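You operate a simulated robot arm through the tools that you are given. There is no shell and no other tool. Be economical: measure what you need, move in short steps, check, and stop when the job is done.

You run a simulated two-armed robot. Do the job below in one go: nothing can be reset, and whatever is moved stays where it is left.

JOB
Clear the can and block off the oil stain and wipe it up.
Fine: green can onto the shelf, orange block into the bench tray; yellow rag back where it lay. Set down upright: green can. What is to be rubbed or washed off counts as gone when no trace of it is left.
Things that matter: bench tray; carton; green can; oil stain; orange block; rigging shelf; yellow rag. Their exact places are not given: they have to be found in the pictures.

It is judged by the outcome, as a careful person would: the job done as asked, and still so three seconds after it is handed in. It fails if anything else is knocked over, pushed out of place, dropped, spilled or broken.

ROBOT AND FRAMES
Two 7-joint arms with fingered hands on one trunk, on a base that drives. Base frame: it is fixed to the floor where the robot stands at the start and does not move with it; the origin is under the middle of the robot, x ahead of it, y to its left, z up; the surface under the hand at the start is at about z = 85. Readings come in cm, degrees, newtons and seconds.
The left shoulder is at the start at [8, 24.1, 144.2], the right one opposite. Places, roughly: bench tray [80, -50, 90]; oil stain [70, 20, 90]; rigging shelf [60, -30, 120]. Payload 4.9 kg a hand.
The TCP of each hand is the grasp point between the finger pads, 3.2 cm short of the fingertips. In the tool frame z runs along the fingers and y along their closing line. Largest opening 20 cm; the body of the gripper starts 8.9 cm behind the TCP. The gripper is a hand of 4 fingers: y runs from the thumb to the fingers, the wrist lies at [0, 0, -26.7] in the tool frame, and closing takes about 1.5 s.
Orientation is told as [roll, pitch, yaw] about the base's x, y, z axes, in that order, counted from this pose: with the fingers straight down and closing along the base's y, the tool's x points along the base's -x, its y along +y and its z along -z.

CONTROLS
- The arms move only by the tool send_rows. It takes "left_series", "right_series" or both (then of equal length, played together; a hand with none holds still); each is a list of rows, each a list of 6 numbers: the shift along the tool's x, y, z in cm, then the turn, a rotation vector about the tool's x, y, z in degrees. In form: [[dx, dy, dz, wx, wy, wz], ...]. A call has 1 to 8 rows; each row shifts and turns the commanded pose from where the row before left it, along the tool's axes as they then stand. "left_jaw" and "right_jaw" are, for a hand that has rows, the opening in per cent of the stroke, from 0 (shut) to 100 (fully open), set as the call begins (left out, the last holds). Each row takes 0.2 s and may step no farther than 5 cm and 8.6 degrees from the row before; otherwise, or with a gripper value out of range, the whole call is refused. Where a pose cannot be reached the arm comes as near as it can. A force on the tool above 90 N (or 10 N above the force at the start of the call, whichever is more), or a blocked arm, ends the call early, and 0.2 s more pass. The fingers move at their own pace (about 7.2 cm/s each) and stop on an object; they squeeze with about 22 N. The grip force told is the motor's: it shows also when the fingers shut on nothing. Time passes only in rows, and 0.2 s behind the last, so rows that do not move let the fingers close. The reply holds the time, the measured pose of the TCP, the force on the tool along the base axes, the opening and the grip force, in the units named above and with some noise, with the torque about the TCP (base axes, N m) and any sound that the robot's microphone picked up.
- Cameras (640 x 400 px; columns grow to the right, rows downward): "scene" is now at [11.08, 2.34, 163]; the picture's right is [0.24, -0.97, 0.00], its down [-0.56, -0.14, -0.82] and it looks along [0.79, 0.20, -0.58] (base axes); focal length 251 px, centre (320, 200). "left" rides on the left gripper at [-6.9, -6.9, -11.6] in its tool frame; the picture's right is [0.71, -0.71, 0.00], its down [0.54, 0.54, -0.64] and it looks along [0.45, 0.45, 0.77] (tool axes); focal length 226 px, centre (320, 200). "right" rides on the right gripper at [6.9, -6.9, -11.6] in its tool frame; the picture's right is [0.71, 0.71, 0.00], its down [-0.54, 0.54, -0.64] and it looks along [-0.45, 0.45, 0.77] (tool axes); focal length 226 px, centre (320, 200).
- capture(camera): a new picture of that camera. It takes no simulated time.
- move_column(by): slides the trunk up (or, below 0, down) by that many cm; the arms and the scene camera ride with it, the base frame stays. It gives what a move gives, with no picture.
- base_move(legs): drives the robot by 1 to 6 legs, each [ahead, left, turn to the left] in cm, cm and degrees, along the robot's own axes; the way and the turn of a leg run together, so that a leg with both is an arc; at most 150 cm and 180 degrees a leg. The arms and the cameras ride along, it lands a little off, and it stops where it bumps. It gives what a move gives.
- set_fingers(finger1, finger2, finger3, thumb_bend, hand): sets how far each is bent, from 0 (flat) to 100 (curled in); at 30 the hand is open as for a grip, at 70 the pads meet at the TCP. One left out holds its place. A second passes; each finger stops where it meets its share of the squeeze, and holds until it gets a number again. A gripper value or a shape takes the hand back. It gives what a move gives, with no picture; readings hold the bend of each and the force on the fingers (four entries, about 0 where the hand has none), thumb and palm.
- grasp_type(shape, hand): the hand has 4 fingers and takes this shape, open, in about a second: jaw (thumb against the fingers, like two jaws); tri (thumb and two fingers); tip (a fingertip pinch); poke (one finger out to press); point (the index stretched); flat (the hand flat); cup (the hand cupped); fist (a fist). The gripper value then closes the fingers along that shape, each until it touches; the sizes above hold for jaw. It gives what a move gives, with no picture.
- pan_tilt(pan, tilt): turns the head with the scene camera to pan (to the left, within 86 degrees either way) and tilt (down, from -29 to 69), counted from straight ahead of the robot. It gives what a move gives.
- locate(camera, pixels): for up to 12 pixels [column, row] of the newest picture of that camera ("zoom" is the newest enlarged one), the place [x, y, z] in the base frame of the surface seen there, good to about 0.2 cm, but the place of the scene camera against the robot may be out by one fixed shift of up to 1.8 cm in any direction. It takes no simulated time.
- enlarge(camera, box): a new picture of the part [left, top, right, bottom] of that camera's present view, enlarged. It takes no simulated time.
- finish_job(): hands the job in; it is judged then, once.

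Work in short steps. Measure before you move; look again where a grasp or a placing could have gone wrong, and mend it. You have 80 turns and 62 pictures in all, those below and enlarged ones among them. Open the grippers and draw the arms clear of the work before you hand the job in, unless the task says otherwise; then end with one line.

The tools are called after ">>>" as name(argument=value, ...) on one line, values as JSON. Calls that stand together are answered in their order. send_rows: Moves the arms, as the interface text tells. Its arguments: {"type":"object","properties":{"left_series":{"type":"array","items":{"type":"array","items":{"type":"number"}}},"left_jaw":{"type":"number"},"right_series":{"type":"array","items":{"type":"array","items":{"type":"number"}}},"right_jaw":{"type":"number"}},"required":[]} The other tools are called the same way: move_column (by) slides the trunk up or down; grasp_type (shape, hand) gives the hand a shape; set_fingers (finger1, finger2, finger3, thumb_bend, hand) moves the fingers one by one; base_move (legs) drives the base; pan_tilt (pan, tilt) turns the head that bears the scene camera; capture (camera) takes a picture; locate (camera, pixels) gives the place of the surface under pixels of a picture; enlarge (camera, box) takes an enlarged picture of a part of a camera's view; finish_job () hands the job in.

At the start:

```text
clock: 0.0
left_tcp_pos: [61.12, 39.1, 148.04]
left_orientation: [0.0, 0.0, 0.0]
left_contact_force: [0.2, 0.3, 0.2]
left_ft_torque: [-0.02, 0.0, 0.02]
left_finger_gap: 19.99
left_grasp_force: 0.0
left_shape: jaw
left_bend: [30.0, 30.0, 30.0, 30.0]
left_finger forces: [0.0, 0.1, 0.0, 0.1, 0.0, 0.0]
right_tcp_pos: [55.73, -18.58, 143.94]
right_orientation: [-0.1, -0.1, -0.1]
right_contact_force: [0.0, -0.2, -0.3]
right_ft_torque: [-0.02, -0.01, 0.02]
right_finger_gap: 19.97
right_grasp_force: 0.1
right_shape: jaw
right_bend: [30.0, 30.0, 30.0, 30.0]
right_finger forces: [0.0, 0.1, 0.1, 0.1, 0.0, 0.1]
trunk travel left (down, up): [-35.0, 49.0]
robot x, y, heading: [0.33, 0.24, -0.2]
head pan, tilt: [14.0, 35.2]
```

scene: 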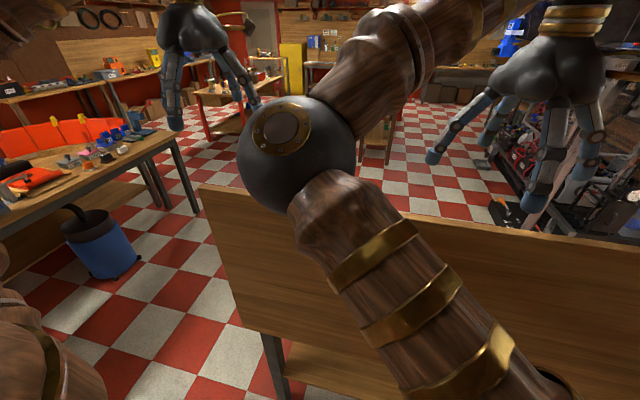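
right: 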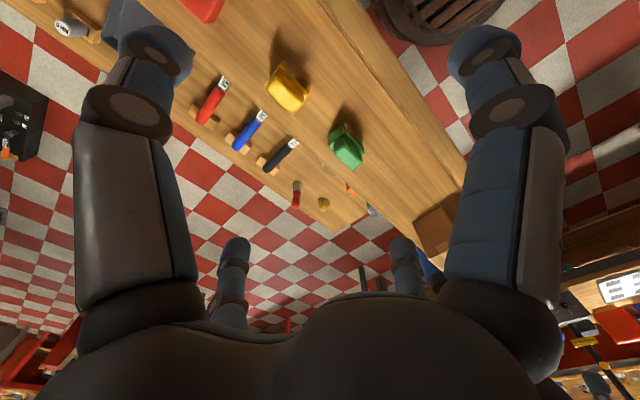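
left: 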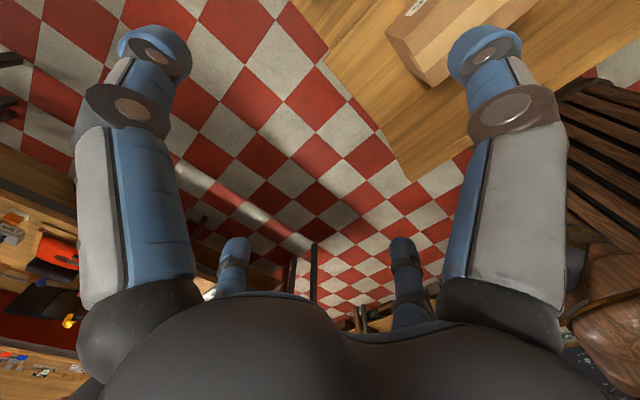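

The scene view is blocked by an arm (the elbow at about (300,130)). I turn the head toward the bench and look again.

>>> pan_tilt(pan=-10, tilt=50)

>>> capture(camera="scene")

```text
clock: 0.9
left_tcp_pos: [61.15, 39.21, 148.13]
left_orientation: [0.1, 0.0, 0.0]
left_contact_force: [0.5, 0.1, -0.4]
left_ft_torque: [0.05, -0.02, 0.04]
left_finger_gap: 20.0
left_grasp_force: 0.0
left_shape: jaw
left_bend: [30.0, 30.0, 30.0, 30.0]
left_finger forces: [0.1, 0.1, 0.1, 0.0, 0.0, 0.0]
right_tcp_pos: [55.66, -18.59, 143.85]
right_orientation: [0.0, -0.1, 0.0]
right_contact_force: [-0.1, -0.9, 0.2]
right_ft_torque: [0.01, 0.0, 0.0]
right_finger_gap: 20.03
right_grasp_force: 0.0
right_shape: jaw
right_bend: [30.0, 30.0, 30.0, 30.0]
right_finger forces: [0.0, 0.0, 0.1, 0.1, 0.0, 0.0]
trunk travel left (down, up): [-35.0, 49.0]
robot x, y, heading: [-0.15, 0.17, 0.2]
head pan, tilt: [-10.0, 50.0]
```

```text
58 pictures are left
```

scene: 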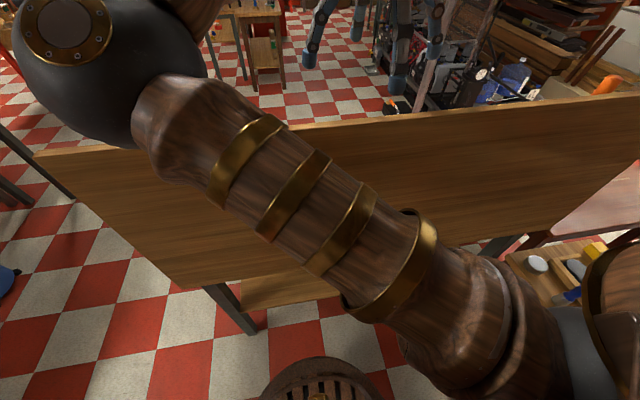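

A wooden surface fills rows 130-290; I measure points on it to understand what it is.

>>> locate(camera="scene", pixels=[[40, 155], [180, 285], [120, 200], [480, 130], [630, 90], [540, 220], [600, 210], [540, 262], [300, 300], [320, 380], [450, 180], [630, 140]])

>>> locate(camera="right", pixels=[[290, 90], [345, 150], [430, 230], [250, 130], [390, 100], [300, 30], [200, 20], [330, 205], [440, 20], [320, 210], [440, 140], [70, 25]])

>>> locate(camera="left", pixels=[[430, 40], [400, 130], [560, 60], [320, 20], [350, 80], [410, 175]])

```text
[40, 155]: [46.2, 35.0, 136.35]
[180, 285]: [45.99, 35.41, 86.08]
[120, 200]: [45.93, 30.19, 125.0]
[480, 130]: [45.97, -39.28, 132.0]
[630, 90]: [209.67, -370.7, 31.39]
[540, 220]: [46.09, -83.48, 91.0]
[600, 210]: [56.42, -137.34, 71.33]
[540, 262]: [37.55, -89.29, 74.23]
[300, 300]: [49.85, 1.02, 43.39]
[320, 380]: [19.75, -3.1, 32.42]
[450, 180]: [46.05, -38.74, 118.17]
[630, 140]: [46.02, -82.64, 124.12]
```

```text
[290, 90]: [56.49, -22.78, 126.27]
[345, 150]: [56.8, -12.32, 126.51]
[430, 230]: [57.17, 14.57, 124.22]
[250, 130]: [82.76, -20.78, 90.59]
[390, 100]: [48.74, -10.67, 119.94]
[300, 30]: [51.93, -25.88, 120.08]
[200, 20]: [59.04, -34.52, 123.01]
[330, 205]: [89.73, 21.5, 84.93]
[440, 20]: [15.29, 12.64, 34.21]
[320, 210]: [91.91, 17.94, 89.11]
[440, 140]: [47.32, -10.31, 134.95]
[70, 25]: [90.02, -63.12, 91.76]
```

```text
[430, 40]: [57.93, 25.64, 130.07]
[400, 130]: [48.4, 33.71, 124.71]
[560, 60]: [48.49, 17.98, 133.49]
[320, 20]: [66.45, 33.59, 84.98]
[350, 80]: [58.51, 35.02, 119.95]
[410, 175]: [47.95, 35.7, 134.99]
```

A panel at x≈46 reaching z≈136 stands between the robot and the bench. I raise the trunk to look over it.

>>> move_column(by=45)

>>> capture(camera="scene")

>>> capture(camera="right")

>>> capture(camera="left")

```text
refused: 45 is not a number from -40 to 40
```

```text
57 pictures are left
```

scene: 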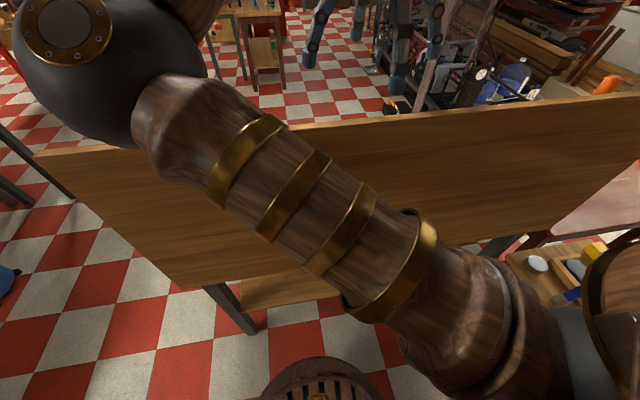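

```text
56 pictures are left
```

right: 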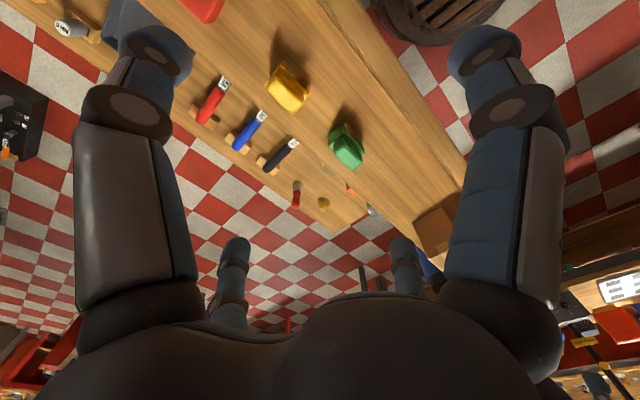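

```text
55 pictures are left
```

left: 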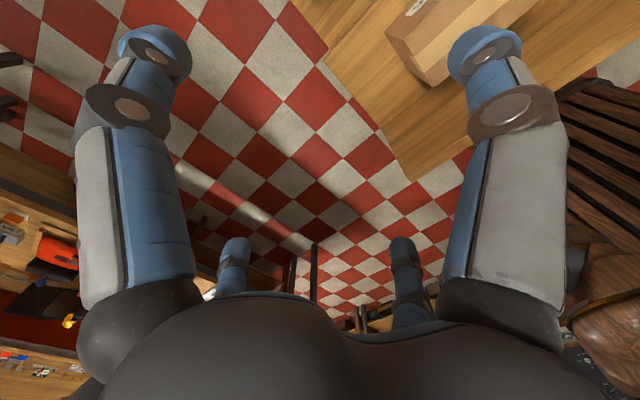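

The column call is limited to 40; I raise by 38 and look again.

>>> move_column(by=38)

>>> pan_tilt(pan=0, tilt=50)

>>> capture(camera="scene")

>>> capture(camera="right")

```text
clock: 4.5
left_tcp_pos: [61.07, 39.18, 186.04]
left_orientation: [0.0, 0.0, 0.0]
left_contact_force: [0.1, 0.3, 0.0]
left_ft_torque: [-0.05, 0.0, 0.01]
left_finger_gap: 19.98
left_grasp_force: 0.0
left_shape: jaw
left_bend: [30.0, 30.0, 30.0, 30.0]
left_finger forces: [0.0, 0.0, 0.1, 0.1, 0.0, 0.0]
right_tcp_pos: [55.67, -18.5, 181.86]
right_orientation: [0.0, 0.0, 0.0]
right_contact_force: [-0.3, -0.8, -0.1]
right_ft_torque: [0.0, 0.01, -0.01]
right_finger_gap: 20.02
right_grasp_force: 0.0
right_shape: jaw
right_bend: [30.0, 30.0, 30.0, 30.0]
right_finger forces: [0.0, 0.1, 0.0, 0.0, 0.0, 0.0]
trunk travel left (down, up): [-73.0, 11.0]
robot x, y, heading: [-0.12, -0.14, 0.3]
head pan, tilt: [-10.0, 50.0]
```

```text
clock: 5.3
left_tcp_pos: [61.05, 39.19, 185.99]
left_orientation: [0.1, 0.0, 0.0]
left_contact_force: [0.0, 0.6, 0.6]
left_ft_torque: [0.01, 0.0, -0.02]
left_finger_gap: 20.01
left_grasp_force: 0.0
left_shape: jaw
left_bend: [30.0, 30.0, 30.0, 30.0]
left_finger forces: [0.1, 0.0, 0.2, 0.0, 0.0, 0.0]
right_tcp_pos: [55.57, -18.6, 181.96]
right_orientation: [0.0, 0.1, 0.0]
right_contact_force: [-0.1, -0.4, -0.1]
right_ft_torque: [-0.01, -0.02, 0.01]
right_finger_gap: 19.99
right_grasp_force: 0.1
right_shape: jaw
right_bend: [30.0, 30.0, 30.0, 30.0]
right_finger forces: [0.1, 0.0, 0.1, 0.0, 0.0, 0.1]
trunk travel left (down, up): [-73.0, 11.0]
robot x, y, heading: [0.09, -0.03, -0.0]
head pan, tilt: [0.0, 50.0]
```

```text
54 pictures are left
```

scene: 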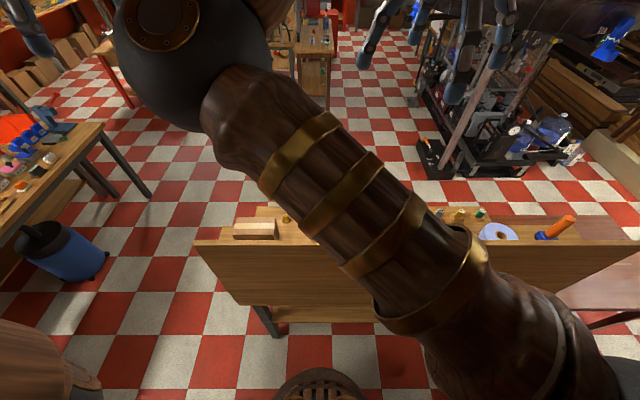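

```text
53 pictures are left
```

right: 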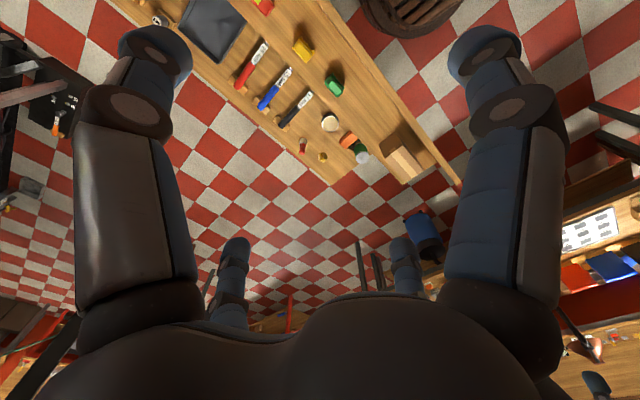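

The right camera now sees bench and shelf; I enlarge that part.

>>> enlarge(camera="right", box=[140, 0, 460, 200])

>>> enlarge(camera="right", box=[280, 80, 440, 180])

```text
2.00 times, centred on (300, 100) of right
```

zoom: 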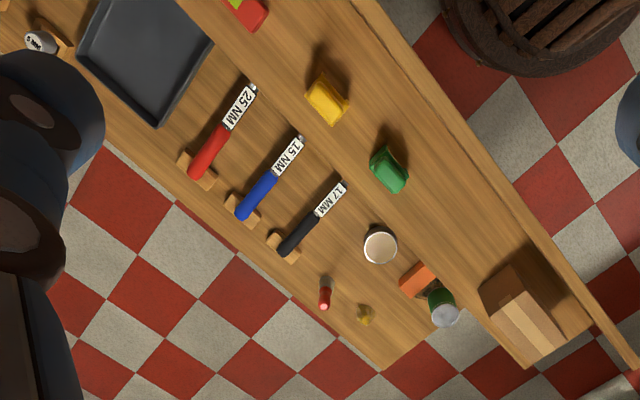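

```text
4.00 times, centred on (360, 130) of right
```

zoom: 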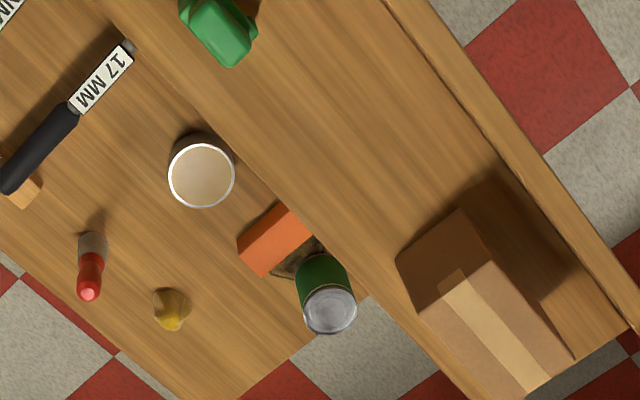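

All the objects are visible: green can (327,290), orange block (272,240), stain (290,262), rag (170,308), mug (202,170). I locate them.

>>> locate(camera="zoom", pixels=[[330, 312], [325, 270], [275, 232], [258, 262], [285, 268], [303, 245], [170, 308], [172, 293], [202, 172], [90, 285], [230, 180], [300, 355]])

>>> locate(camera="zoom", pixels=[[312, 225], [290, 206], [238, 238], [262, 276], [322, 333], [350, 310], [220, 55], [500, 320], [315, 230], [460, 215], [400, 258], [210, 395]])

>>> locate(camera="right", pixels=[[210, 30], [182, 22], [218, 63], [247, 20], [190, 0], [300, 48], [265, 5], [350, 130], [385, 60], [255, 60], [400, 160], [460, 185]])

```text
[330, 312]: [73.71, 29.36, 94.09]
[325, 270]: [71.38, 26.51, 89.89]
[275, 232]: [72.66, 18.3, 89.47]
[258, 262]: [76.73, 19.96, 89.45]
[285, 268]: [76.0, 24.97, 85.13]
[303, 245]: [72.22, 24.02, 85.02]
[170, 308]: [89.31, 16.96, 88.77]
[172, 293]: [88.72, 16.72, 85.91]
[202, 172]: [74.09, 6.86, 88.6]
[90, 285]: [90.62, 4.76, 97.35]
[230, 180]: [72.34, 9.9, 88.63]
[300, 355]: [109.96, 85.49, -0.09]
```

```text
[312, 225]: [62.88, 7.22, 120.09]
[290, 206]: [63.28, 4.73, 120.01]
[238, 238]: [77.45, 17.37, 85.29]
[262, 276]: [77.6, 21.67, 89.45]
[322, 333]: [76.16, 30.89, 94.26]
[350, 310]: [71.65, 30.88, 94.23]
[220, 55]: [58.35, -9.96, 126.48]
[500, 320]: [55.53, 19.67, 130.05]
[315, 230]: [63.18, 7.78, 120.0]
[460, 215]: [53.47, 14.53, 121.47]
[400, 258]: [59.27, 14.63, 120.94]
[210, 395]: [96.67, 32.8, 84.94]
```

```text
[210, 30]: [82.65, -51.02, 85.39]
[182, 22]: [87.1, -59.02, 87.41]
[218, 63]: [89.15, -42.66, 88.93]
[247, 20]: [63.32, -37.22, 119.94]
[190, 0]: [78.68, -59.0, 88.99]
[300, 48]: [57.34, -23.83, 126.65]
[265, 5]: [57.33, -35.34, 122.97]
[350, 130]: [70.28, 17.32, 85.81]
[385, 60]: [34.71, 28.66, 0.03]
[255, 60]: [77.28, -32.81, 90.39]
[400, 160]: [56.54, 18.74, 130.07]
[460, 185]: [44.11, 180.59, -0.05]
```

The panel bars access from here, while the bench's far side (x≈98) looks open. I map the floor and surroundings for driving round.

>>> locate(camera="scene", pixels=[[60, 240], [105, 275], [105, 125], [150, 195], [100, 75], [300, 90], [440, 170], [420, 140], [200, 243], [590, 160], [200, 150], [330, 130]])

>>> pan_tilt(pan=35, tilt=30)

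>>> capture(camera="scene")

```text
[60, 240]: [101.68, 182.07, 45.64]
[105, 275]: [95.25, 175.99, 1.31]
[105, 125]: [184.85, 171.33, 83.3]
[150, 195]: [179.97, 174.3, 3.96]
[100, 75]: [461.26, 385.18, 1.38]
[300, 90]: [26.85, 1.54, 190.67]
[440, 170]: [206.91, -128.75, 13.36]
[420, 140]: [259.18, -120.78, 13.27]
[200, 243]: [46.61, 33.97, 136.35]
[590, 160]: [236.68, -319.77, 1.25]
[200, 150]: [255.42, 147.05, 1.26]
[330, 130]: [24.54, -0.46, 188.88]
```

```text
clock: 6.3
left_tcp_pos: [61.02, 39.26, 186.04]
left_orientation: [0.0, -0.1, -0.1]
left_contact_force: [-0.3, 0.6, -0.1]
left_ft_torque: [0.01, -0.02, 0.03]
left_finger_gap: 20.0
left_grasp_force: 0.1
left_shape: jaw
left_bend: [30.0, 30.0, 30.0, 30.0]
left_finger forces: [0.0, 0.0, 0.0, 0.1, 0.0, 0.0]
right_tcp_pos: [55.67, -18.65, 182.02]
right_orientation: [0.0, 0.0, 0.0]
right_contact_force: [-0.4, -0.1, 0.8]
right_ft_torque: [-0.01, -0.01, 0.0]
right_finger_gap: 20.02
right_grasp_force: 0.0
right_shape: jaw
right_bend: [30.0, 30.0, 30.0, 30.0]
right_finger forces: [0.0, 0.0, 0.0, 0.0, 0.0, 0.0]
trunk travel left (down, up): [-73.0, 11.0]
robot x, y, heading: [0.14, 0.07, 0.0]
head pan, tilt: [35.0, 30.0]
```

```text
50 pictures are left
```

scene: 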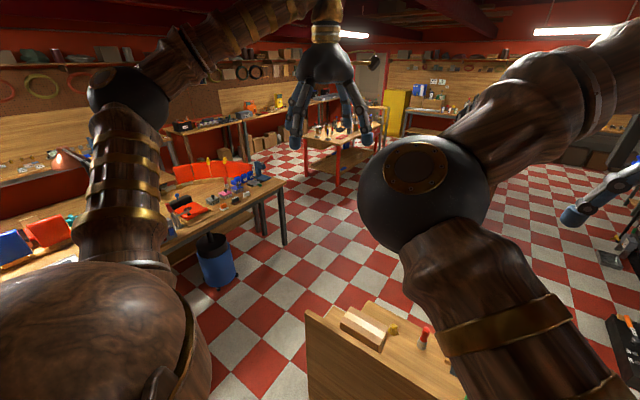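

I check clearances along the left side: bench edge, wall shelf, red table.

>>> locate(camera="scene", pixels=[[30, 260], [180, 235], [40, 140], [40, 65], [125, 85], [115, 230], [335, 145], [390, 340], [235, 285], [620, 320], [100, 340], [600, 260]])

```text
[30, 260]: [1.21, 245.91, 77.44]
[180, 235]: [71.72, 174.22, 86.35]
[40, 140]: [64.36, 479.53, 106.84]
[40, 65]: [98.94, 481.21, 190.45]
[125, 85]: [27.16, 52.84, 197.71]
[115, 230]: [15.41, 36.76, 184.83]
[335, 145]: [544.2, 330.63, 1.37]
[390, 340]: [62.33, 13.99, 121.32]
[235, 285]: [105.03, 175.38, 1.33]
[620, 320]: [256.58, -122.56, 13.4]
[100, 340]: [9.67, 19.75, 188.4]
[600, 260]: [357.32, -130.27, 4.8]
```

Clear corridor: bench end y=35, left bench edge y≈172. I drive left 98, ahead 142, and turn to face the bench from the far side.

>>> base_move(legs=[[0, 100, 0], [142, 0, 0], [0, 0, 90], [0, 0, 90]])

>>> pan_tilt(pan=20, tilt=45)

>>> capture(camera="scene")

```text
clock: 25.8
left_tcp_pos: [81.58, 59.68, 186.2]
left_orientation: [0.0, 0.0, -176.9]
left_contact_force: [-0.4, 0.2, -0.5]
left_ft_torque: [-0.05, -0.02, 0.02]
left_finger_gap: 19.99
left_grasp_force: 0.0
left_shape: jaw
left_bend: [30.0, 30.0, 30.0, 30.0]
left_finger forces: [0.0, 0.0, 0.0, 0.1, 0.0, 0.1]
right_tcp_pos: [84.25, 117.63, 181.98]
right_orientation: [-0.1, 0.0, -177.1]
right_contact_force: [-0.4, 0.3, -0.4]
right_ft_torque: [-0.02, -0.03, -0.03]
right_finger_gap: 20.0
right_grasp_force: 0.0
right_shape: jaw
right_bend: [30.0, 30.0, 30.0, 30.0]
right_finger forces: [0.0, 0.0, 0.0, 0.0, 0.0, 0.0]
trunk travel left (down, up): [-73.0, 11.0]
robot x, y, heading: [140.32, 101.63, -177.0]
head pan, tilt: [35.0, 30.0]
```

```text
clock: 26.6
left_tcp_pos: [81.7, 59.64, 186.07]
left_orientation: [0.0, 0.1, -176.9]
left_contact_force: [0.3, 0.9, 0.4]
left_ft_torque: [0.02, 0.03, -0.01]
left_finger_gap: 19.98
left_grasp_force: 0.0
left_shape: jaw
left_bend: [30.0, 30.0, 30.0, 30.0]
left_finger forces: [0.0, 0.0, 0.0, 0.0, 0.0, 0.0]
right_tcp_pos: [84.13, 117.65, 181.9]
right_orientation: [0.0, 0.0, -177.1]
right_contact_force: [-0.7, 0.0, -0.1]
right_ft_torque: [0.0, 0.01, 0.02]
right_finger_gap: 19.97
right_grasp_force: 0.0
right_shape: jaw
right_bend: [30.0, 30.0, 30.0, 30.0]
right_finger forces: [0.0, 0.1, 0.1, 0.0, 0.0, 0.1]
trunk travel left (down, up): [-73.0, 11.0]
robot x, y, heading: [140.75, 101.9, -176.8]
head pan, tilt: [20.0, 45.0]
```

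```text
49 pictures are left
```

scene: 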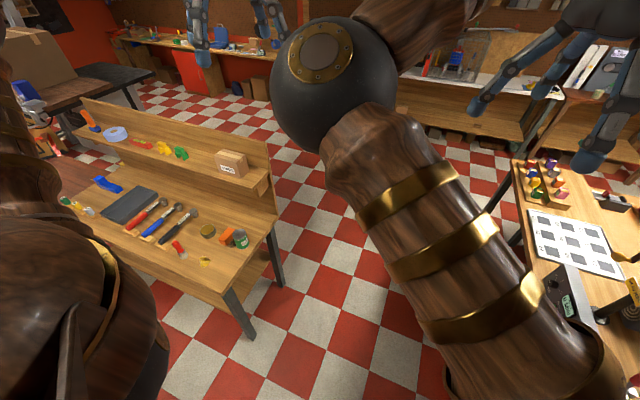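

The open side is in view. I straighten the heading and slide left along the bench.

>>> base_move(legs=[[0, 0, -3], [0, 92, 0]])

>>> pan_tilt(pan=-5, tilt=60)

>>> capture(camera="scene")

```text
clock: 32.0
left_tcp_pos: [65.54, -14.51, 186.26]
left_orientation: [0.7, 0.2, 169.5]
left_contact_force: [-0.2, 0.2, -1.2]
left_ft_torque: [0.01, 0.02, -0.03]
left_finger_gap: 20.0
left_grasp_force: 0.0
left_shape: jaw
left_bend: [30.0, 30.0, 30.0, 30.0]
left_finger forces: [0.1, 0.1, 0.0, 0.0, 0.0, 0.1]
right_tcp_pos: [81.2, 41.17, 181.53]
right_orientation: [0.7, 0.2, 169.5]
right_contact_force: [0.0, 0.3, -0.6]
right_ft_torque: [0.0, 0.01, -0.01]
right_finger_gap: 20.0
right_grasp_force: 0.0
right_shape: jaw
right_bend: [30.0, 30.0, 30.0, 30.0]
right_finger forces: [0.1, 0.1, 0.0, 0.1, 0.1, 0.1]
trunk travel left (down, up): [-73.0, 11.0]
robot x, y, heading: [132.91, 10.97, 169.6]
head pan, tilt: [20.0, 45.0]
stopped in leg 2: the robot was blocked; the commanded pose is now the measured one
```

```text
clock: 32.9
left_tcp_pos: [65.48, -14.76, 186.12]
left_orientation: [0.7, 0.3, 169.7]
left_contact_force: [0.6, -0.1, -0.3]
left_ft_torque: [-0.02, 0.02, -0.01]
left_finger_gap: 19.98
left_grasp_force: 0.0
left_shape: jaw
left_bend: [30.0, 30.0, 30.0, 30.0]
left_finger forces: [0.0, 0.1, 0.0, 0.1, 0.0, 0.0]
right_tcp_pos: [81.08, 41.06, 181.48]
right_orientation: [0.8, 0.3, 169.6]
right_contact_force: [0.1, -0.3, -0.7]
right_ft_torque: [0.03, 0.0, 0.02]
right_finger_gap: 19.99
right_grasp_force: 0.1
right_shape: jaw
right_bend: [30.0, 30.0, 30.0, 30.0]
right_finger forces: [0.1, 0.0, 0.1, 0.1, 0.0, 0.0]
trunk travel left (down, up): [-73.0, 11.0]
robot x, y, heading: [132.92, 10.65, 169.6]
head pan, tilt: [-5.0, 60.0]
```

```text
48 pictures are left
```

scene: 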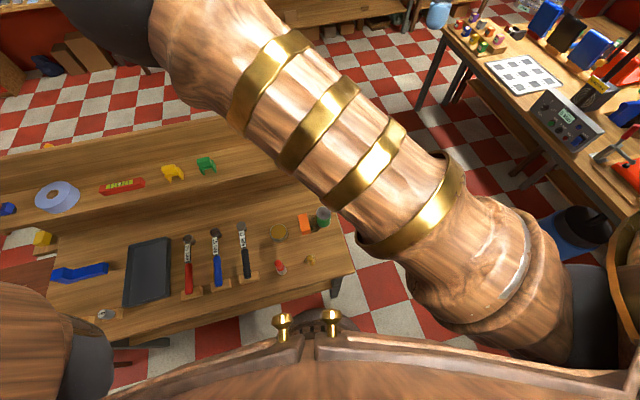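

The base bumped (heading 169.6, slight tilt). I back off 8 cm and then straighten, then check.

>>> base_move(legs=[[-9, 0, 0], [0, 0, 10]])

>>> capture(camera="scene")

```text
clock: 33.5
left_tcp_pos: [65.41, -14.34, 186.47]
left_orientation: [0.7, 0.3, 169.4]
left_contact_force: [0.8, 0.0, 0.6]
left_ft_torque: [0.0, 0.0, 0.01]
left_finger_gap: 20.0
left_grasp_force: 0.0
left_shape: jaw
left_bend: [30.0, 30.0, 30.0, 30.0]
left_finger forces: [0.0, 0.1, 0.1, 0.0, 0.0, 0.1]
right_tcp_pos: [81.32, 41.19, 181.52]
right_orientation: [0.7, 0.2, 169.4]
right_contact_force: [0.1, -0.1, 0.7]
right_ft_torque: [-0.02, 0.0, 0.04]
right_finger_gap: 19.99
right_grasp_force: 0.0
right_shape: jaw
right_bend: [30.0, 30.0, 30.0, 30.0]
right_finger forces: [0.0, 0.0, 0.0, 0.0, 0.0, 0.0]
trunk travel left (down, up): [-73.0, 11.0]
robot x, y, heading: [132.83, 10.71, 169.5]
head pan, tilt: [-5.0, 60.0]
stopped in leg 1: the robot was blocked; the commanded pose is now the measured one
```

```text
47 pictures are left
```

scene: 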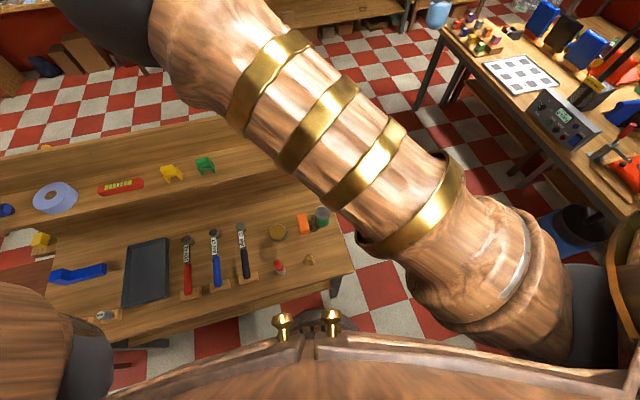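

Blocked backward too. I check whether the bench shifted and look to see what is touching the robot.

>>> locate(camera="scene", pixels=[[323, 214], [305, 224], [278, 232], [148, 272], [205, 163], [310, 258], [350, 272], [340, 320], [285, 325], [100, 340], [170, 265], [300, 320]])

>>> pan_tilt(pan=-75, tilt=55)

>>> capture(camera="scene")

>>> pan_tilt(pan=60, tilt=60)

>>> capture(camera="scene")

```text
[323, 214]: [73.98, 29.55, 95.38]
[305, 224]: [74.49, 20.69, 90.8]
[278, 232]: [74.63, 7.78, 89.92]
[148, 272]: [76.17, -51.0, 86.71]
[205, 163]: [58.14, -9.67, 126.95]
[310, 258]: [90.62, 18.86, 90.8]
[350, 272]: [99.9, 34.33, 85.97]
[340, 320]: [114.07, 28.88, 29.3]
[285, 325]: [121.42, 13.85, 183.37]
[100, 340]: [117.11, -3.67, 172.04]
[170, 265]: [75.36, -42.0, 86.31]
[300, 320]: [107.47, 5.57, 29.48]
```

```text
clock: 34.9
left_tcp_pos: [65.36, -14.64, 186.32]
left_orientation: [0.6, 0.2, 169.6]
left_contact_force: [0.1, 0.1, -0.5]
left_ft_torque: [0.05, 0.02, 0.02]
left_finger_gap: 20.01
left_grasp_force: 0.1
left_shape: jaw
left_bend: [30.0, 30.0, 30.0, 30.0]
left_finger forces: [0.1, 0.0, 0.1, 0.0, 0.0, 0.1]
right_tcp_pos: [81.19, 41.17, 181.35]
right_orientation: [0.6, 0.2, 169.5]
right_contact_force: [0.7, 0.4, 0.2]
right_ft_torque: [0.0, 0.0, 0.0]
right_finger_gap: 19.98
right_grasp_force: 0.1
right_shape: jaw
right_bend: [30.0, 30.0, 30.0, 30.0]
right_finger forces: [0.0, 0.1, 0.0, 0.0, 0.0, 0.0]
trunk travel left (down, up): [-73.0, 11.0]
robot x, y, heading: [133.05, 10.4, 169.4]
head pan, tilt: [-75.0, 55.0]
```

```text
46 pictures are left
```

scene: 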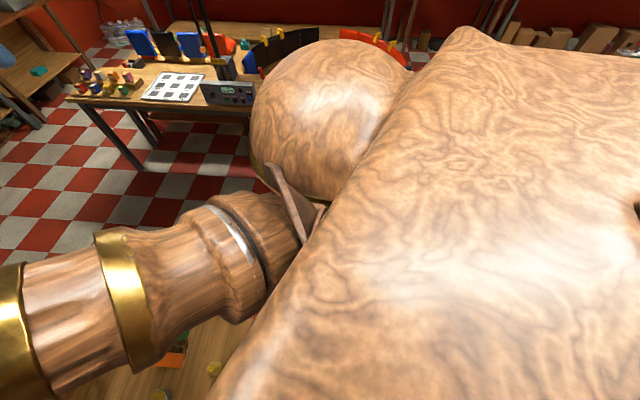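

```text
clock: 37.1
left_tcp_pos: [65.43, -14.56, 186.36]
left_orientation: [0.7, 0.2, 169.5]
left_contact_force: [-0.9, -0.4, -1.0]
left_ft_torque: [-0.05, 0.0, -0.02]
left_finger_gap: 20.0
left_grasp_force: 0.0
left_shape: jaw
left_bend: [30.0, 30.0, 30.0, 30.0]
left_finger forces: [0.0, 0.0, 0.1, 0.1, 0.0, 0.0]
right_tcp_pos: [81.27, 41.12, 181.61]
right_orientation: [0.7, 0.3, 169.5]
right_contact_force: [0.0, 0.9, -0.4]
right_ft_torque: [0.0, 0.04, -0.01]
right_finger_gap: 19.99
right_grasp_force: 0.1
right_shape: jaw
right_bend: [30.0, 30.0, 30.0, 30.0]
right_finger forces: [0.0, 0.1, 0.0, 0.0, 0.0, 0.1]
trunk travel left (down, up): [-73.0, 11.0]
robot x, y, heading: [132.98, 10.84, 169.6]
head pan, tilt: [60.0, 60.0]
```

```text
45 pictures are left
```

scene: 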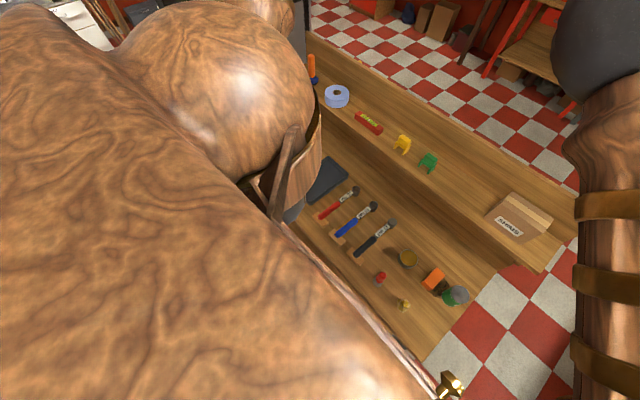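

The bench and objects have not moved. The move that jammed was leftward, so I undo it with a small step right.

>>> base_move(legs=[[0, -6, 0]])

```text
clock: 38.1
left_tcp_pos: [66.49, -11.44, 185.77]
left_orientation: [-0.2, 0.1, 169.6]
left_contact_force: [-1.5, -0.2, -0.6]
left_ft_torque: [0.07, -0.06, -0.01]
left_finger_gap: 20.0
left_grasp_force: 0.1
left_shape: jaw
left_bend: [30.0, 30.0, 30.0, 30.0]
left_finger forces: [0.1, 0.1, 0.1, 0.0, 0.1, 0.1]
right_tcp_pos: [82.26, 44.27, 182.03]
right_orientation: [-0.2, 0.1, 169.7]
right_contact_force: [-0.8, -0.6, 0.0]
right_ft_torque: [0.07, -0.07, 0.0]
right_finger_gap: 19.99
right_grasp_force: 0.1
right_shape: jaw
right_bend: [30.0, 30.0, 30.0, 30.0]
right_finger forces: [0.0, 0.0, 0.0, 0.0, 0.1, 0.0]
trunk travel left (down, up): [-73.0, 11.0]
robot x, y, heading: [134.26, 16.92, 169.8]
head pan, tilt: [60.0, 60.0]
```

Free and level again. I back off and straighten, then look ahead-down.

>>> base_move(legs=[[-7, 0, 0], [0, 0, 10]])

>>> pan_tilt(pan=20, tilt=65)

>>> capture(camera="scene")

```text
clock: 39.3
left_tcp_pos: [70.95, -8.07, 185.71]
left_orientation: [0.3, 0.5, 167.3]
left_contact_force: [0.1, 0.2, 0.6]
left_ft_torque: [0.0, 0.04, 0.01]
left_finger_gap: 20.0
left_grasp_force: 0.1
left_shape: jaw
left_bend: [30.0, 30.0, 30.0, 30.0]
left_finger forces: [0.0, 0.1, 0.0, 0.0, 0.0, 0.1]
right_tcp_pos: [88.53, 46.78, 181.36]
right_orientation: [0.4, 0.5, 167.7]
right_contact_force: [0.6, -0.4, 1.0]
right_ft_torque: [-0.02, 0.04, -0.02]
right_finger_gap: 19.98
right_grasp_force: 0.1
right_shape: jaw
right_bend: [30.0, 30.0, 30.0, 30.0]
right_finger forces: [0.1, 0.1, 0.0, 0.0, 0.1, 0.0]
trunk travel left (down, up): [-73.0, 11.0]
robot x, y, heading: [140.4, 15.41, 168.2]
head pan, tilt: [60.0, 60.0]
stopped in leg 2: the robot was blocked; the commanded pose is now the measured one
```

```text
clock: 40.4
left_tcp_pos: [70.9, -8.31, 185.76]
left_orientation: [0.4, 0.6, 167.6]
left_contact_force: [-1.0, 0.3, 0.1]
left_ft_torque: [-0.02, -0.03, 0.0]
left_finger_gap: 20.01
left_grasp_force: 0.0
left_shape: jaw
left_bend: [30.0, 30.0, 30.0, 30.0]
left_finger forces: [0.0, 0.1, 0.0, 0.0, 0.1, 0.1]
right_tcp_pos: [88.26, 46.65, 181.22]
right_orientation: [0.5, 0.5, 167.8]
right_contact_force: [0.1, 0.1, -0.9]
right_ft_torque: [0.0, 0.0, 0.0]
right_finger_gap: 20.01
right_grasp_force: 0.1
right_shape: jaw
right_bend: [30.0, 30.0, 30.0, 30.0]
right_finger forces: [0.0, 0.1, 0.1, 0.0, 0.1, 0.0]
trunk travel left (down, up): [-73.0, 11.0]
robot x, y, heading: [140.35, 14.88, 167.9]
head pan, tilt: [20.0, 65.0]
```

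```text
44 pictures are left
```

scene: 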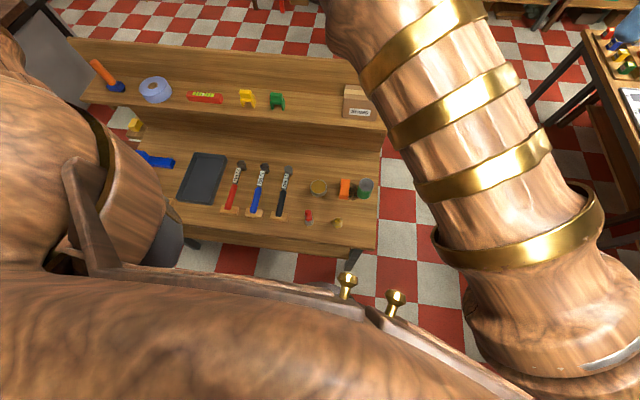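

Turning left is blocked although the bench is clear; I look left and right for the obstacle.

>>> pan_tilt(pan=86, tilt=25)

>>> capture(camera="scene")

>>> capture(camera="left")

```text
clock: 41.7
left_tcp_pos: [70.89, -8.33, 185.74]
left_orientation: [0.4, 0.6, 167.6]
left_contact_force: [-0.4, 0.6, -0.1]
left_ft_torque: [0.0, 0.03, 0.03]
left_finger_gap: 20.0
left_grasp_force: 0.1
left_shape: jaw
left_bend: [30.0, 30.0, 30.0, 30.0]
left_finger forces: [0.0, 0.1, 0.0, 0.1, 0.0, 0.0]
right_tcp_pos: [88.41, 46.81, 181.18]
right_orientation: [0.6, 0.6, 167.8]
right_contact_force: [0.1, 0.9, -0.5]
right_ft_torque: [-0.02, 0.03, 0.0]
right_finger_gap: 20.02
right_grasp_force: 0.1
right_shape: jaw
right_bend: [30.0, 30.0, 30.0, 30.0]
right_finger forces: [0.0, 0.0, 0.1, 0.0, 0.0, 0.0]
trunk travel left (down, up): [-73.0, 11.0]
robot x, y, heading: [140.33, 15.39, 167.9]
head pan, tilt: [85.9, 25.0]
```

```text
43 pictures are left
```

scene: 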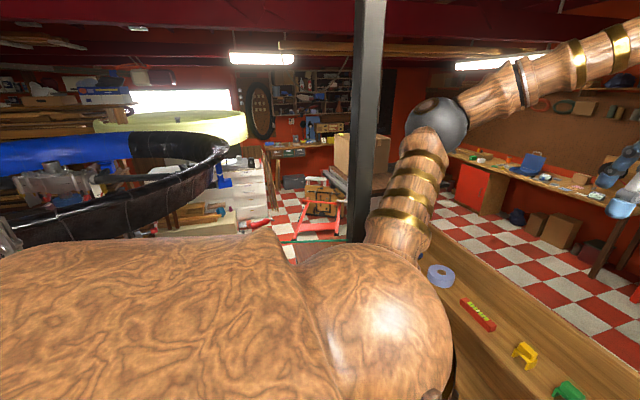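

```text
42 pictures are left
```

left: 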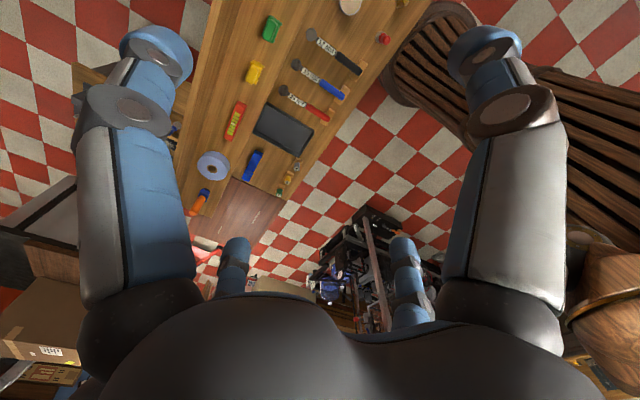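

A post (370,120) and a hanging wheel (180,170) are near on the left; I locate them.

>>> locate(camera="scene", pixels=[[370, 60], [368, 150], [360, 235], [200, 150], [220, 170], [100, 230], [60, 150], [240, 130], [435, 130], [390, 20], [30, 240], [120, 145]])

>>> locate(camera="left", pixels=[[400, 60], [440, 20], [345, 235], [370, 270], [330, 285], [370, 215], [600, 110], [490, 130], [580, 200]])

```text
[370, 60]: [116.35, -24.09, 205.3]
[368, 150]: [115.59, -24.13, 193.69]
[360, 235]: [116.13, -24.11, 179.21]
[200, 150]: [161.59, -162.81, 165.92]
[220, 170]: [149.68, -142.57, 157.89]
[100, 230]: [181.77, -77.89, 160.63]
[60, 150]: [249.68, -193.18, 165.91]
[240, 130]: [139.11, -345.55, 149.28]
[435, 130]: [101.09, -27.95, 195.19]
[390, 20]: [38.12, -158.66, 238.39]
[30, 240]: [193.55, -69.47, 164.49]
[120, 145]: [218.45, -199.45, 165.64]
```

```text
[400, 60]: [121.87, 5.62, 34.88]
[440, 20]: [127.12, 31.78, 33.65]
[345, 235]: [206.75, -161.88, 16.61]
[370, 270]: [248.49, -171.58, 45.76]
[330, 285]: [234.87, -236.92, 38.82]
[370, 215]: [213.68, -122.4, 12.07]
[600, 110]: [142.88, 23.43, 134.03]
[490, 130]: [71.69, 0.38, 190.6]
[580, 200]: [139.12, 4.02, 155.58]
```

A post hanging at about (116,-24), z>170, presses the left upper arm; it isn't seen lower down. I step right, lower the trunk and look again.

>>> base_move(legs=[[0, -7, 0]])

>>> capture(camera="scene")

```text
clock: 42.4
left_tcp_pos: [71.01, -7.92, 186.0]
left_orientation: [0.3, 0.4, 167.0]
left_contact_force: [-0.1, -0.3, 0.0]
left_ft_torque: [-0.01, -0.01, 0.03]
left_finger_gap: 20.01
left_grasp_force: 0.1
left_shape: jaw
left_bend: [30.0, 30.0, 30.0, 30.0]
left_finger forces: [0.0, 0.0, 0.1, 0.0, 0.0, 0.0]
right_tcp_pos: [88.89, 46.86, 181.42]
right_orientation: [0.3, 0.3, 167.3]
right_contact_force: [0.4, 0.3, -0.4]
right_ft_torque: [0.0, -0.01, -0.02]
right_finger_gap: 19.96
right_grasp_force: 0.1
right_shape: jaw
right_bend: [30.0, 30.0, 30.0, 30.0]
right_finger forces: [0.0, 0.1, 0.0, 0.1, 0.0, 0.1]
trunk travel left (down, up): [-73.0, 11.0]
robot x, y, heading: [140.24, 15.41, 167.4]
head pan, tilt: [85.9, 25.0]
stopped in leg 1: the robot was blocked; the commanded pose is now the measured one
```

```text
41 pictures are left
```

scene: 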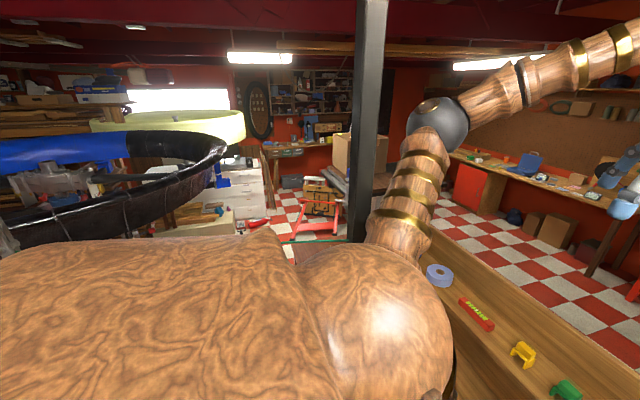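

Now right is blocked too, so the contact is probably behind. I go forward 5 instead.

>>> base_move(legs=[[5, 0, 0]])

```text
clock: 43.3
left_tcp_pos: [67.95, -8.07, 186.37]
left_orientation: [0.1, -0.3, 167.3]
left_contact_force: [0.2, 0.2, 0.4]
left_ft_torque: [-0.03, 0.08, 0.02]
left_finger_gap: 19.98
left_grasp_force: 0.1
left_shape: jaw
left_bend: [30.0, 30.0, 30.0, 30.0]
left_finger forces: [0.0, 0.0, 0.0, 0.0, 0.1, 0.1]
right_tcp_pos: [85.67, 46.86, 182.07]
right_orientation: [0.2, -0.2, 167.6]
right_contact_force: [0.9, 1.0, 0.9]
right_ft_torque: [-0.04, 0.11, 0.0]
right_finger_gap: 20.0
right_grasp_force: 0.0
right_shape: jaw
right_bend: [30.0, 30.0, 30.0, 30.0]
right_finger forces: [0.1, 0.0, 0.1, 0.0, 0.0, 0.1]
trunk travel left (down, up): [-73.0, 11.0]
robot x, y, heading: [135.46, 16.17, 167.7]
head pan, tilt: [85.9, 25.0]
```

Free. I step right a little, away from the post.

>>> base_move(legs=[[0, -5, 0]])

>>> pan_tilt(pan=86, tilt=50)

>>> capture(camera="scene")

```text
clock: 44.2
left_tcp_pos: [69.04, -4.69, 186.2]
left_orientation: [-0.3, -0.2, 167.5]
left_contact_force: [-0.4, -2.0, -0.5]
left_ft_torque: [0.14, 0.02, 0.01]
left_finger_gap: 20.0
left_grasp_force: 0.0
left_shape: jaw
left_bend: [30.0, 30.0, 30.0, 30.0]
left_finger forces: [0.0, 0.1, 0.1, 0.1, 0.1, 0.0]
right_tcp_pos: [86.61, 50.19, 182.35]
right_orientation: [-0.3, -0.3, 167.6]
right_contact_force: [0.1, -1.4, 0.1]
right_ft_torque: [0.17, 0.01, 0.01]
right_finger_gap: 20.01
right_grasp_force: 0.1
right_shape: jaw
right_bend: [30.0, 30.0, 30.0, 30.0]
right_finger forces: [0.0, 0.0, 0.0, 0.0, 0.1, 0.1]
trunk travel left (down, up): [-73.0, 11.0]
robot x, y, heading: [136.58, 21.25, 167.6]
head pan, tilt: [85.9, 25.0]
```

```text
clock: 45.1
left_tcp_pos: [68.47, -4.71, 185.89]
left_orientation: [-0.4, -0.1, 167.6]
left_contact_force: [-0.7, -1.4, -0.4]
left_ft_torque: [0.11, -0.01, -0.03]
left_finger_gap: 19.98
left_grasp_force: 0.1
left_shape: jaw
left_bend: [30.0, 30.0, 30.0, 30.0]
left_finger forces: [0.0, 0.0, 0.0, 0.0, 0.0, 0.0]
right_tcp_pos: [86.02, 50.24, 182.1]
right_orientation: [-0.3, -0.1, 167.8]
right_contact_force: [0.5, -1.1, 0.5]
right_ft_torque: [0.1, -0.04, 0.04]
right_finger_gap: 20.02
right_grasp_force: 0.0
right_shape: jaw
right_bend: [30.0, 30.0, 30.0, 30.0]
right_finger forces: [0.1, 0.1, 0.0, 0.0, 0.0, 0.1]
trunk travel left (down, up): [-73.0, 11.0]
robot x, y, heading: [136.46, 21.51, 168.0]
head pan, tilt: [85.9, 50.0]
```

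```text
40 pictures are left
```

scene: 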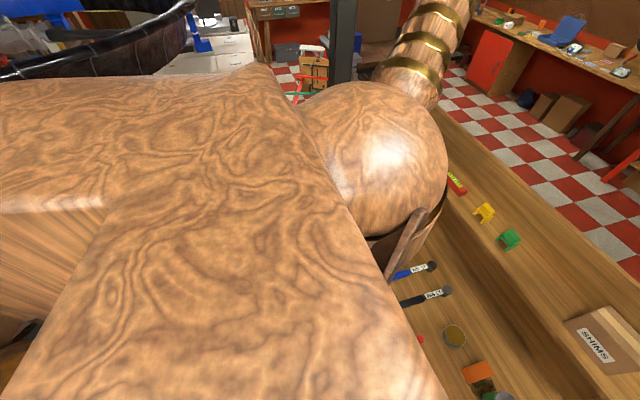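

The post is behind the shoulder still. I lower the trunk now.

>>> move_column(by=-30)

>>> capture(camera="left")

>>> pan_tilt(pan=75, tilt=10)

>>> capture(camera="scene")

```text
clock: 48.1
left_tcp_pos: [68.52, -3.65, 155.95]
left_orientation: [-0.2, 0.0, 167.6]
left_contact_force: [0.5, 0.4, -0.8]
left_ft_torque: [0.01, 0.01, 0.0]
left_finger_gap: 20.03
left_grasp_force: 0.1
left_shape: jaw
left_bend: [30.0, 30.0, 30.0, 30.0]
left_finger forces: [0.0, 0.0, 0.1, 0.0, 0.1, 0.1]
right_tcp_pos: [85.99, 51.23, 152.09]
right_orientation: [0.0, -0.1, 167.5]
right_contact_force: [-1.1, 0.3, 0.2]
right_ft_torque: [0.03, 0.01, 0.02]
right_finger_gap: 19.99
right_grasp_force: 0.0
right_shape: jaw
right_bend: [30.0, 30.0, 30.0, 30.0]
right_finger forces: [0.0, 0.1, 0.0, 0.1, 0.0, 0.0]
trunk travel left (down, up): [-43.0, 41.0]
robot x, y, heading: [136.68, 21.21, 167.8]
head pan, tilt: [85.9, 50.0]
```

```text
39 pictures are left
```

left: 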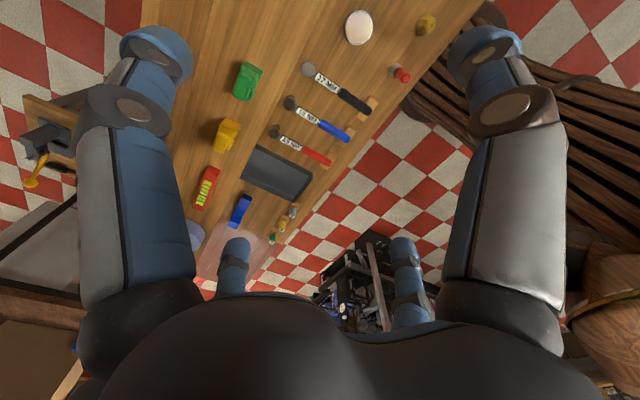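

```text
clock: 49.2
left_tcp_pos: [68.47, -3.55, 156.11]
left_orientation: [0.0, -0.1, 167.5]
left_contact_force: [-0.7, -0.5, -0.4]
left_ft_torque: [-0.04, 0.01, -0.02]
left_finger_gap: 19.98
left_grasp_force: 0.0
left_shape: jaw
left_bend: [30.0, 30.0, 30.0, 30.0]
left_finger forces: [0.1, 0.0, 0.0, 0.0, 0.0, 0.1]
right_tcp_pos: [86.07, 51.32, 152.02]
right_orientation: [0.0, -0.2, 167.6]
right_contact_force: [0.2, -1.0, 0.0]
right_ft_torque: [-0.04, 0.0, 0.0]
right_finger_gap: 19.98
right_grasp_force: 0.0
right_shape: jaw
right_bend: [30.0, 30.0, 30.0, 30.0]
right_finger forces: [0.1, 0.0, 0.1, 0.1, 0.0, 0.1]
trunk travel left (down, up): [-43.0, 41.0]
robot x, y, heading: [136.5, 21.53, 167.5]
head pan, tilt: [75.0, 10.0]
```

```text
38 pictures are left
```

scene: 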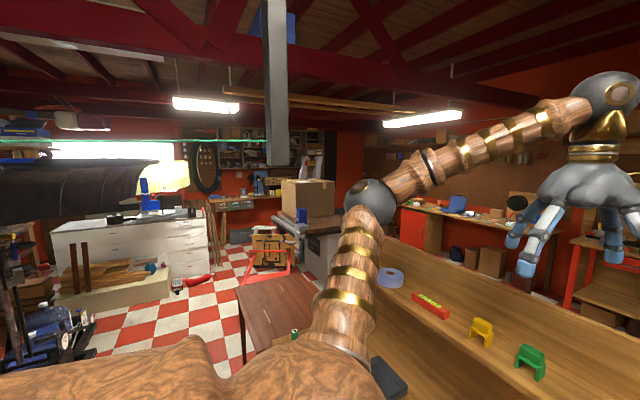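

The post ends near z≈170. I lower 10 more so the elbows pass beneath, then straighten and shift left.

>>> move_column(by=-10)

>>> base_move(legs=[[0, 0, 12], [0, 8, 0]])

>>> pan_tilt(pan=0, tilt=55)

>>> capture(camera="scene")

```text
clock: 50.5
left_tcp_pos: [68.42, -3.55, 146.23]
left_orientation: [-0.1, 0.0, 167.5]
left_contact_force: [-0.4, 0.2, -0.7]
left_ft_torque: [0.03, -0.01, -0.01]
left_finger_gap: 19.99
left_grasp_force: 0.0
left_shape: jaw
left_bend: [30.0, 30.0, 30.0, 30.0]
left_finger forces: [0.0, 0.0, 0.0, 0.0, 0.0, 0.0]
right_tcp_pos: [86.1, 51.39, 141.96]
right_orientation: [0.0, -0.1, 167.6]
right_contact_force: [-0.2, -0.2, -0.4]
right_ft_torque: [-0.01, -0.03, 0.02]
right_finger_gap: 20.0
right_grasp_force: 0.0
right_shape: jaw
right_bend: [30.0, 30.0, 30.0, 30.0]
right_finger forces: [0.0, 0.1, 0.1, 0.1, 0.1, 0.0]
trunk travel left (down, up): [-33.0, 51.0]
robot x, y, heading: [136.4, 21.04, 167.4]
head pan, tilt: [75.0, 10.0]
```

```text
clock: 52.4
left_tcp_pos: [74.81, -24.25, 146.24]
left_orientation: [0.2, 0.1, 179.2]
left_contact_force: [0.1, 0.3, -0.5]
left_ft_torque: [-0.12, -0.02, -0.01]
left_finger_gap: 20.03
left_grasp_force: 0.0
left_shape: jaw
left_bend: [30.0, 30.0, 30.0, 30.0]
left_finger forces: [0.1, 0.0, 0.0, 0.1, 0.0, 0.1]
right_tcp_pos: [80.87, 33.13, 141.86]
right_orientation: [0.3, 0.0, 179.4]
right_contact_force: [0.6, 0.5, 1.1]
right_ft_torque: [-0.11, 0.01, -0.02]
right_finger_gap: 20.0
right_grasp_force: 0.1
right_shape: jaw
right_bend: [30.0, 30.0, 30.0, 30.0]
right_finger forces: [0.1, 0.1, 0.0, 0.0, 0.1, 0.1]
trunk travel left (down, up): [-33.0, 51.0]
robot x, y, heading: [136.54, 13.6, 179.5]
head pan, tilt: [75.0, 10.0]
```

```text
clock: 53.8
left_tcp_pos: [74.96, -24.9, 146.07]
left_orientation: [-0.1, 0.1, 179.2]
left_contact_force: [0.3, -0.9, -0.1]
left_ft_torque: [0.04, -0.03, 0.02]
left_finger_gap: 19.98
left_grasp_force: 0.0
left_shape: jaw
left_bend: [30.0, 30.0, 30.0, 30.0]
left_finger forces: [0.0, 0.0, 0.0, 0.0, 0.0, 0.0]
right_tcp_pos: [80.89, 32.53, 141.96]
right_orientation: [0.0, -0.1, 179.4]
right_contact_force: [0.1, 0.1, 0.5]
right_ft_torque: [0.03, 0.0, 0.0]
right_finger_gap: 19.99
right_grasp_force: 0.1
right_shape: jaw
right_bend: [30.0, 30.0, 30.0, 30.0]
right_finger forces: [0.1, 0.0, 0.0, 0.0, 0.1, 0.0]
trunk travel left (down, up): [-33.0, 51.0]
robot x, y, heading: [136.19, 13.43, 179.8]
head pan, tilt: [0.0, 55.0]
```

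```text
37 pictures are left
```

scene: 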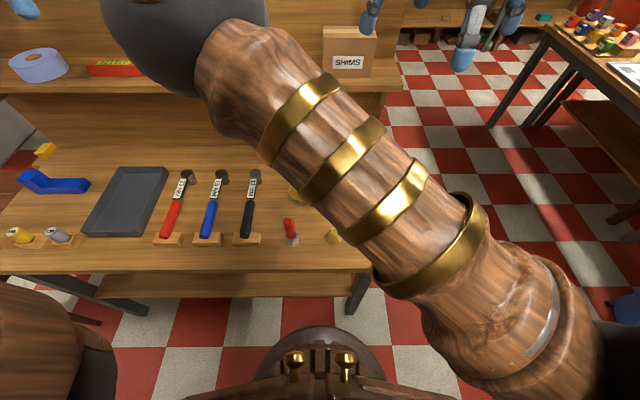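

Well placed: robot at (136,13), heading 180. The right hand is nearly above the can; I look through its camera.

>>> capture(camera="right")

```text
36 pictures are left
```

right: 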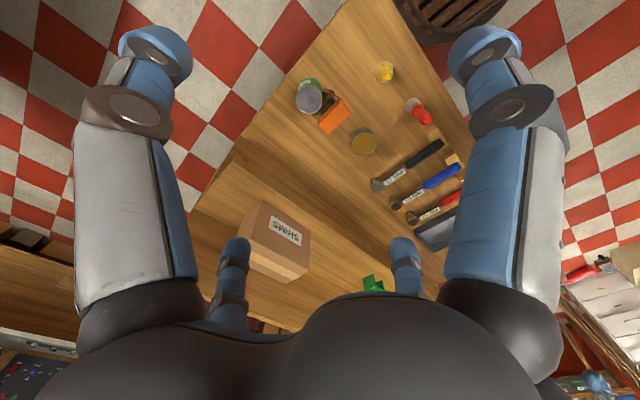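

I enlarge the stain area and locate can, block, rag and mug in it.

>>> enlarge(camera="right", box=[270, 50, 430, 150])

```text
4.00 times, centred on (350, 100) of right
```

zoom: 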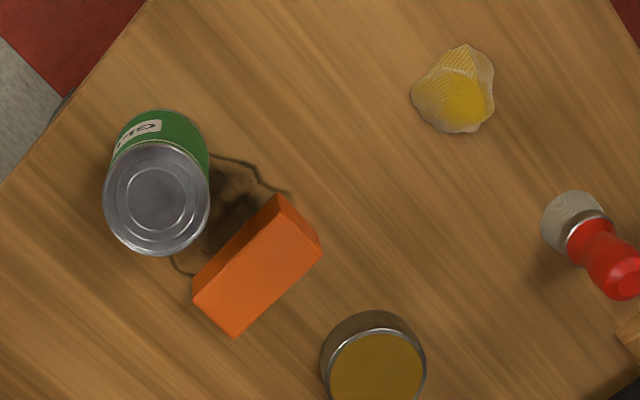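

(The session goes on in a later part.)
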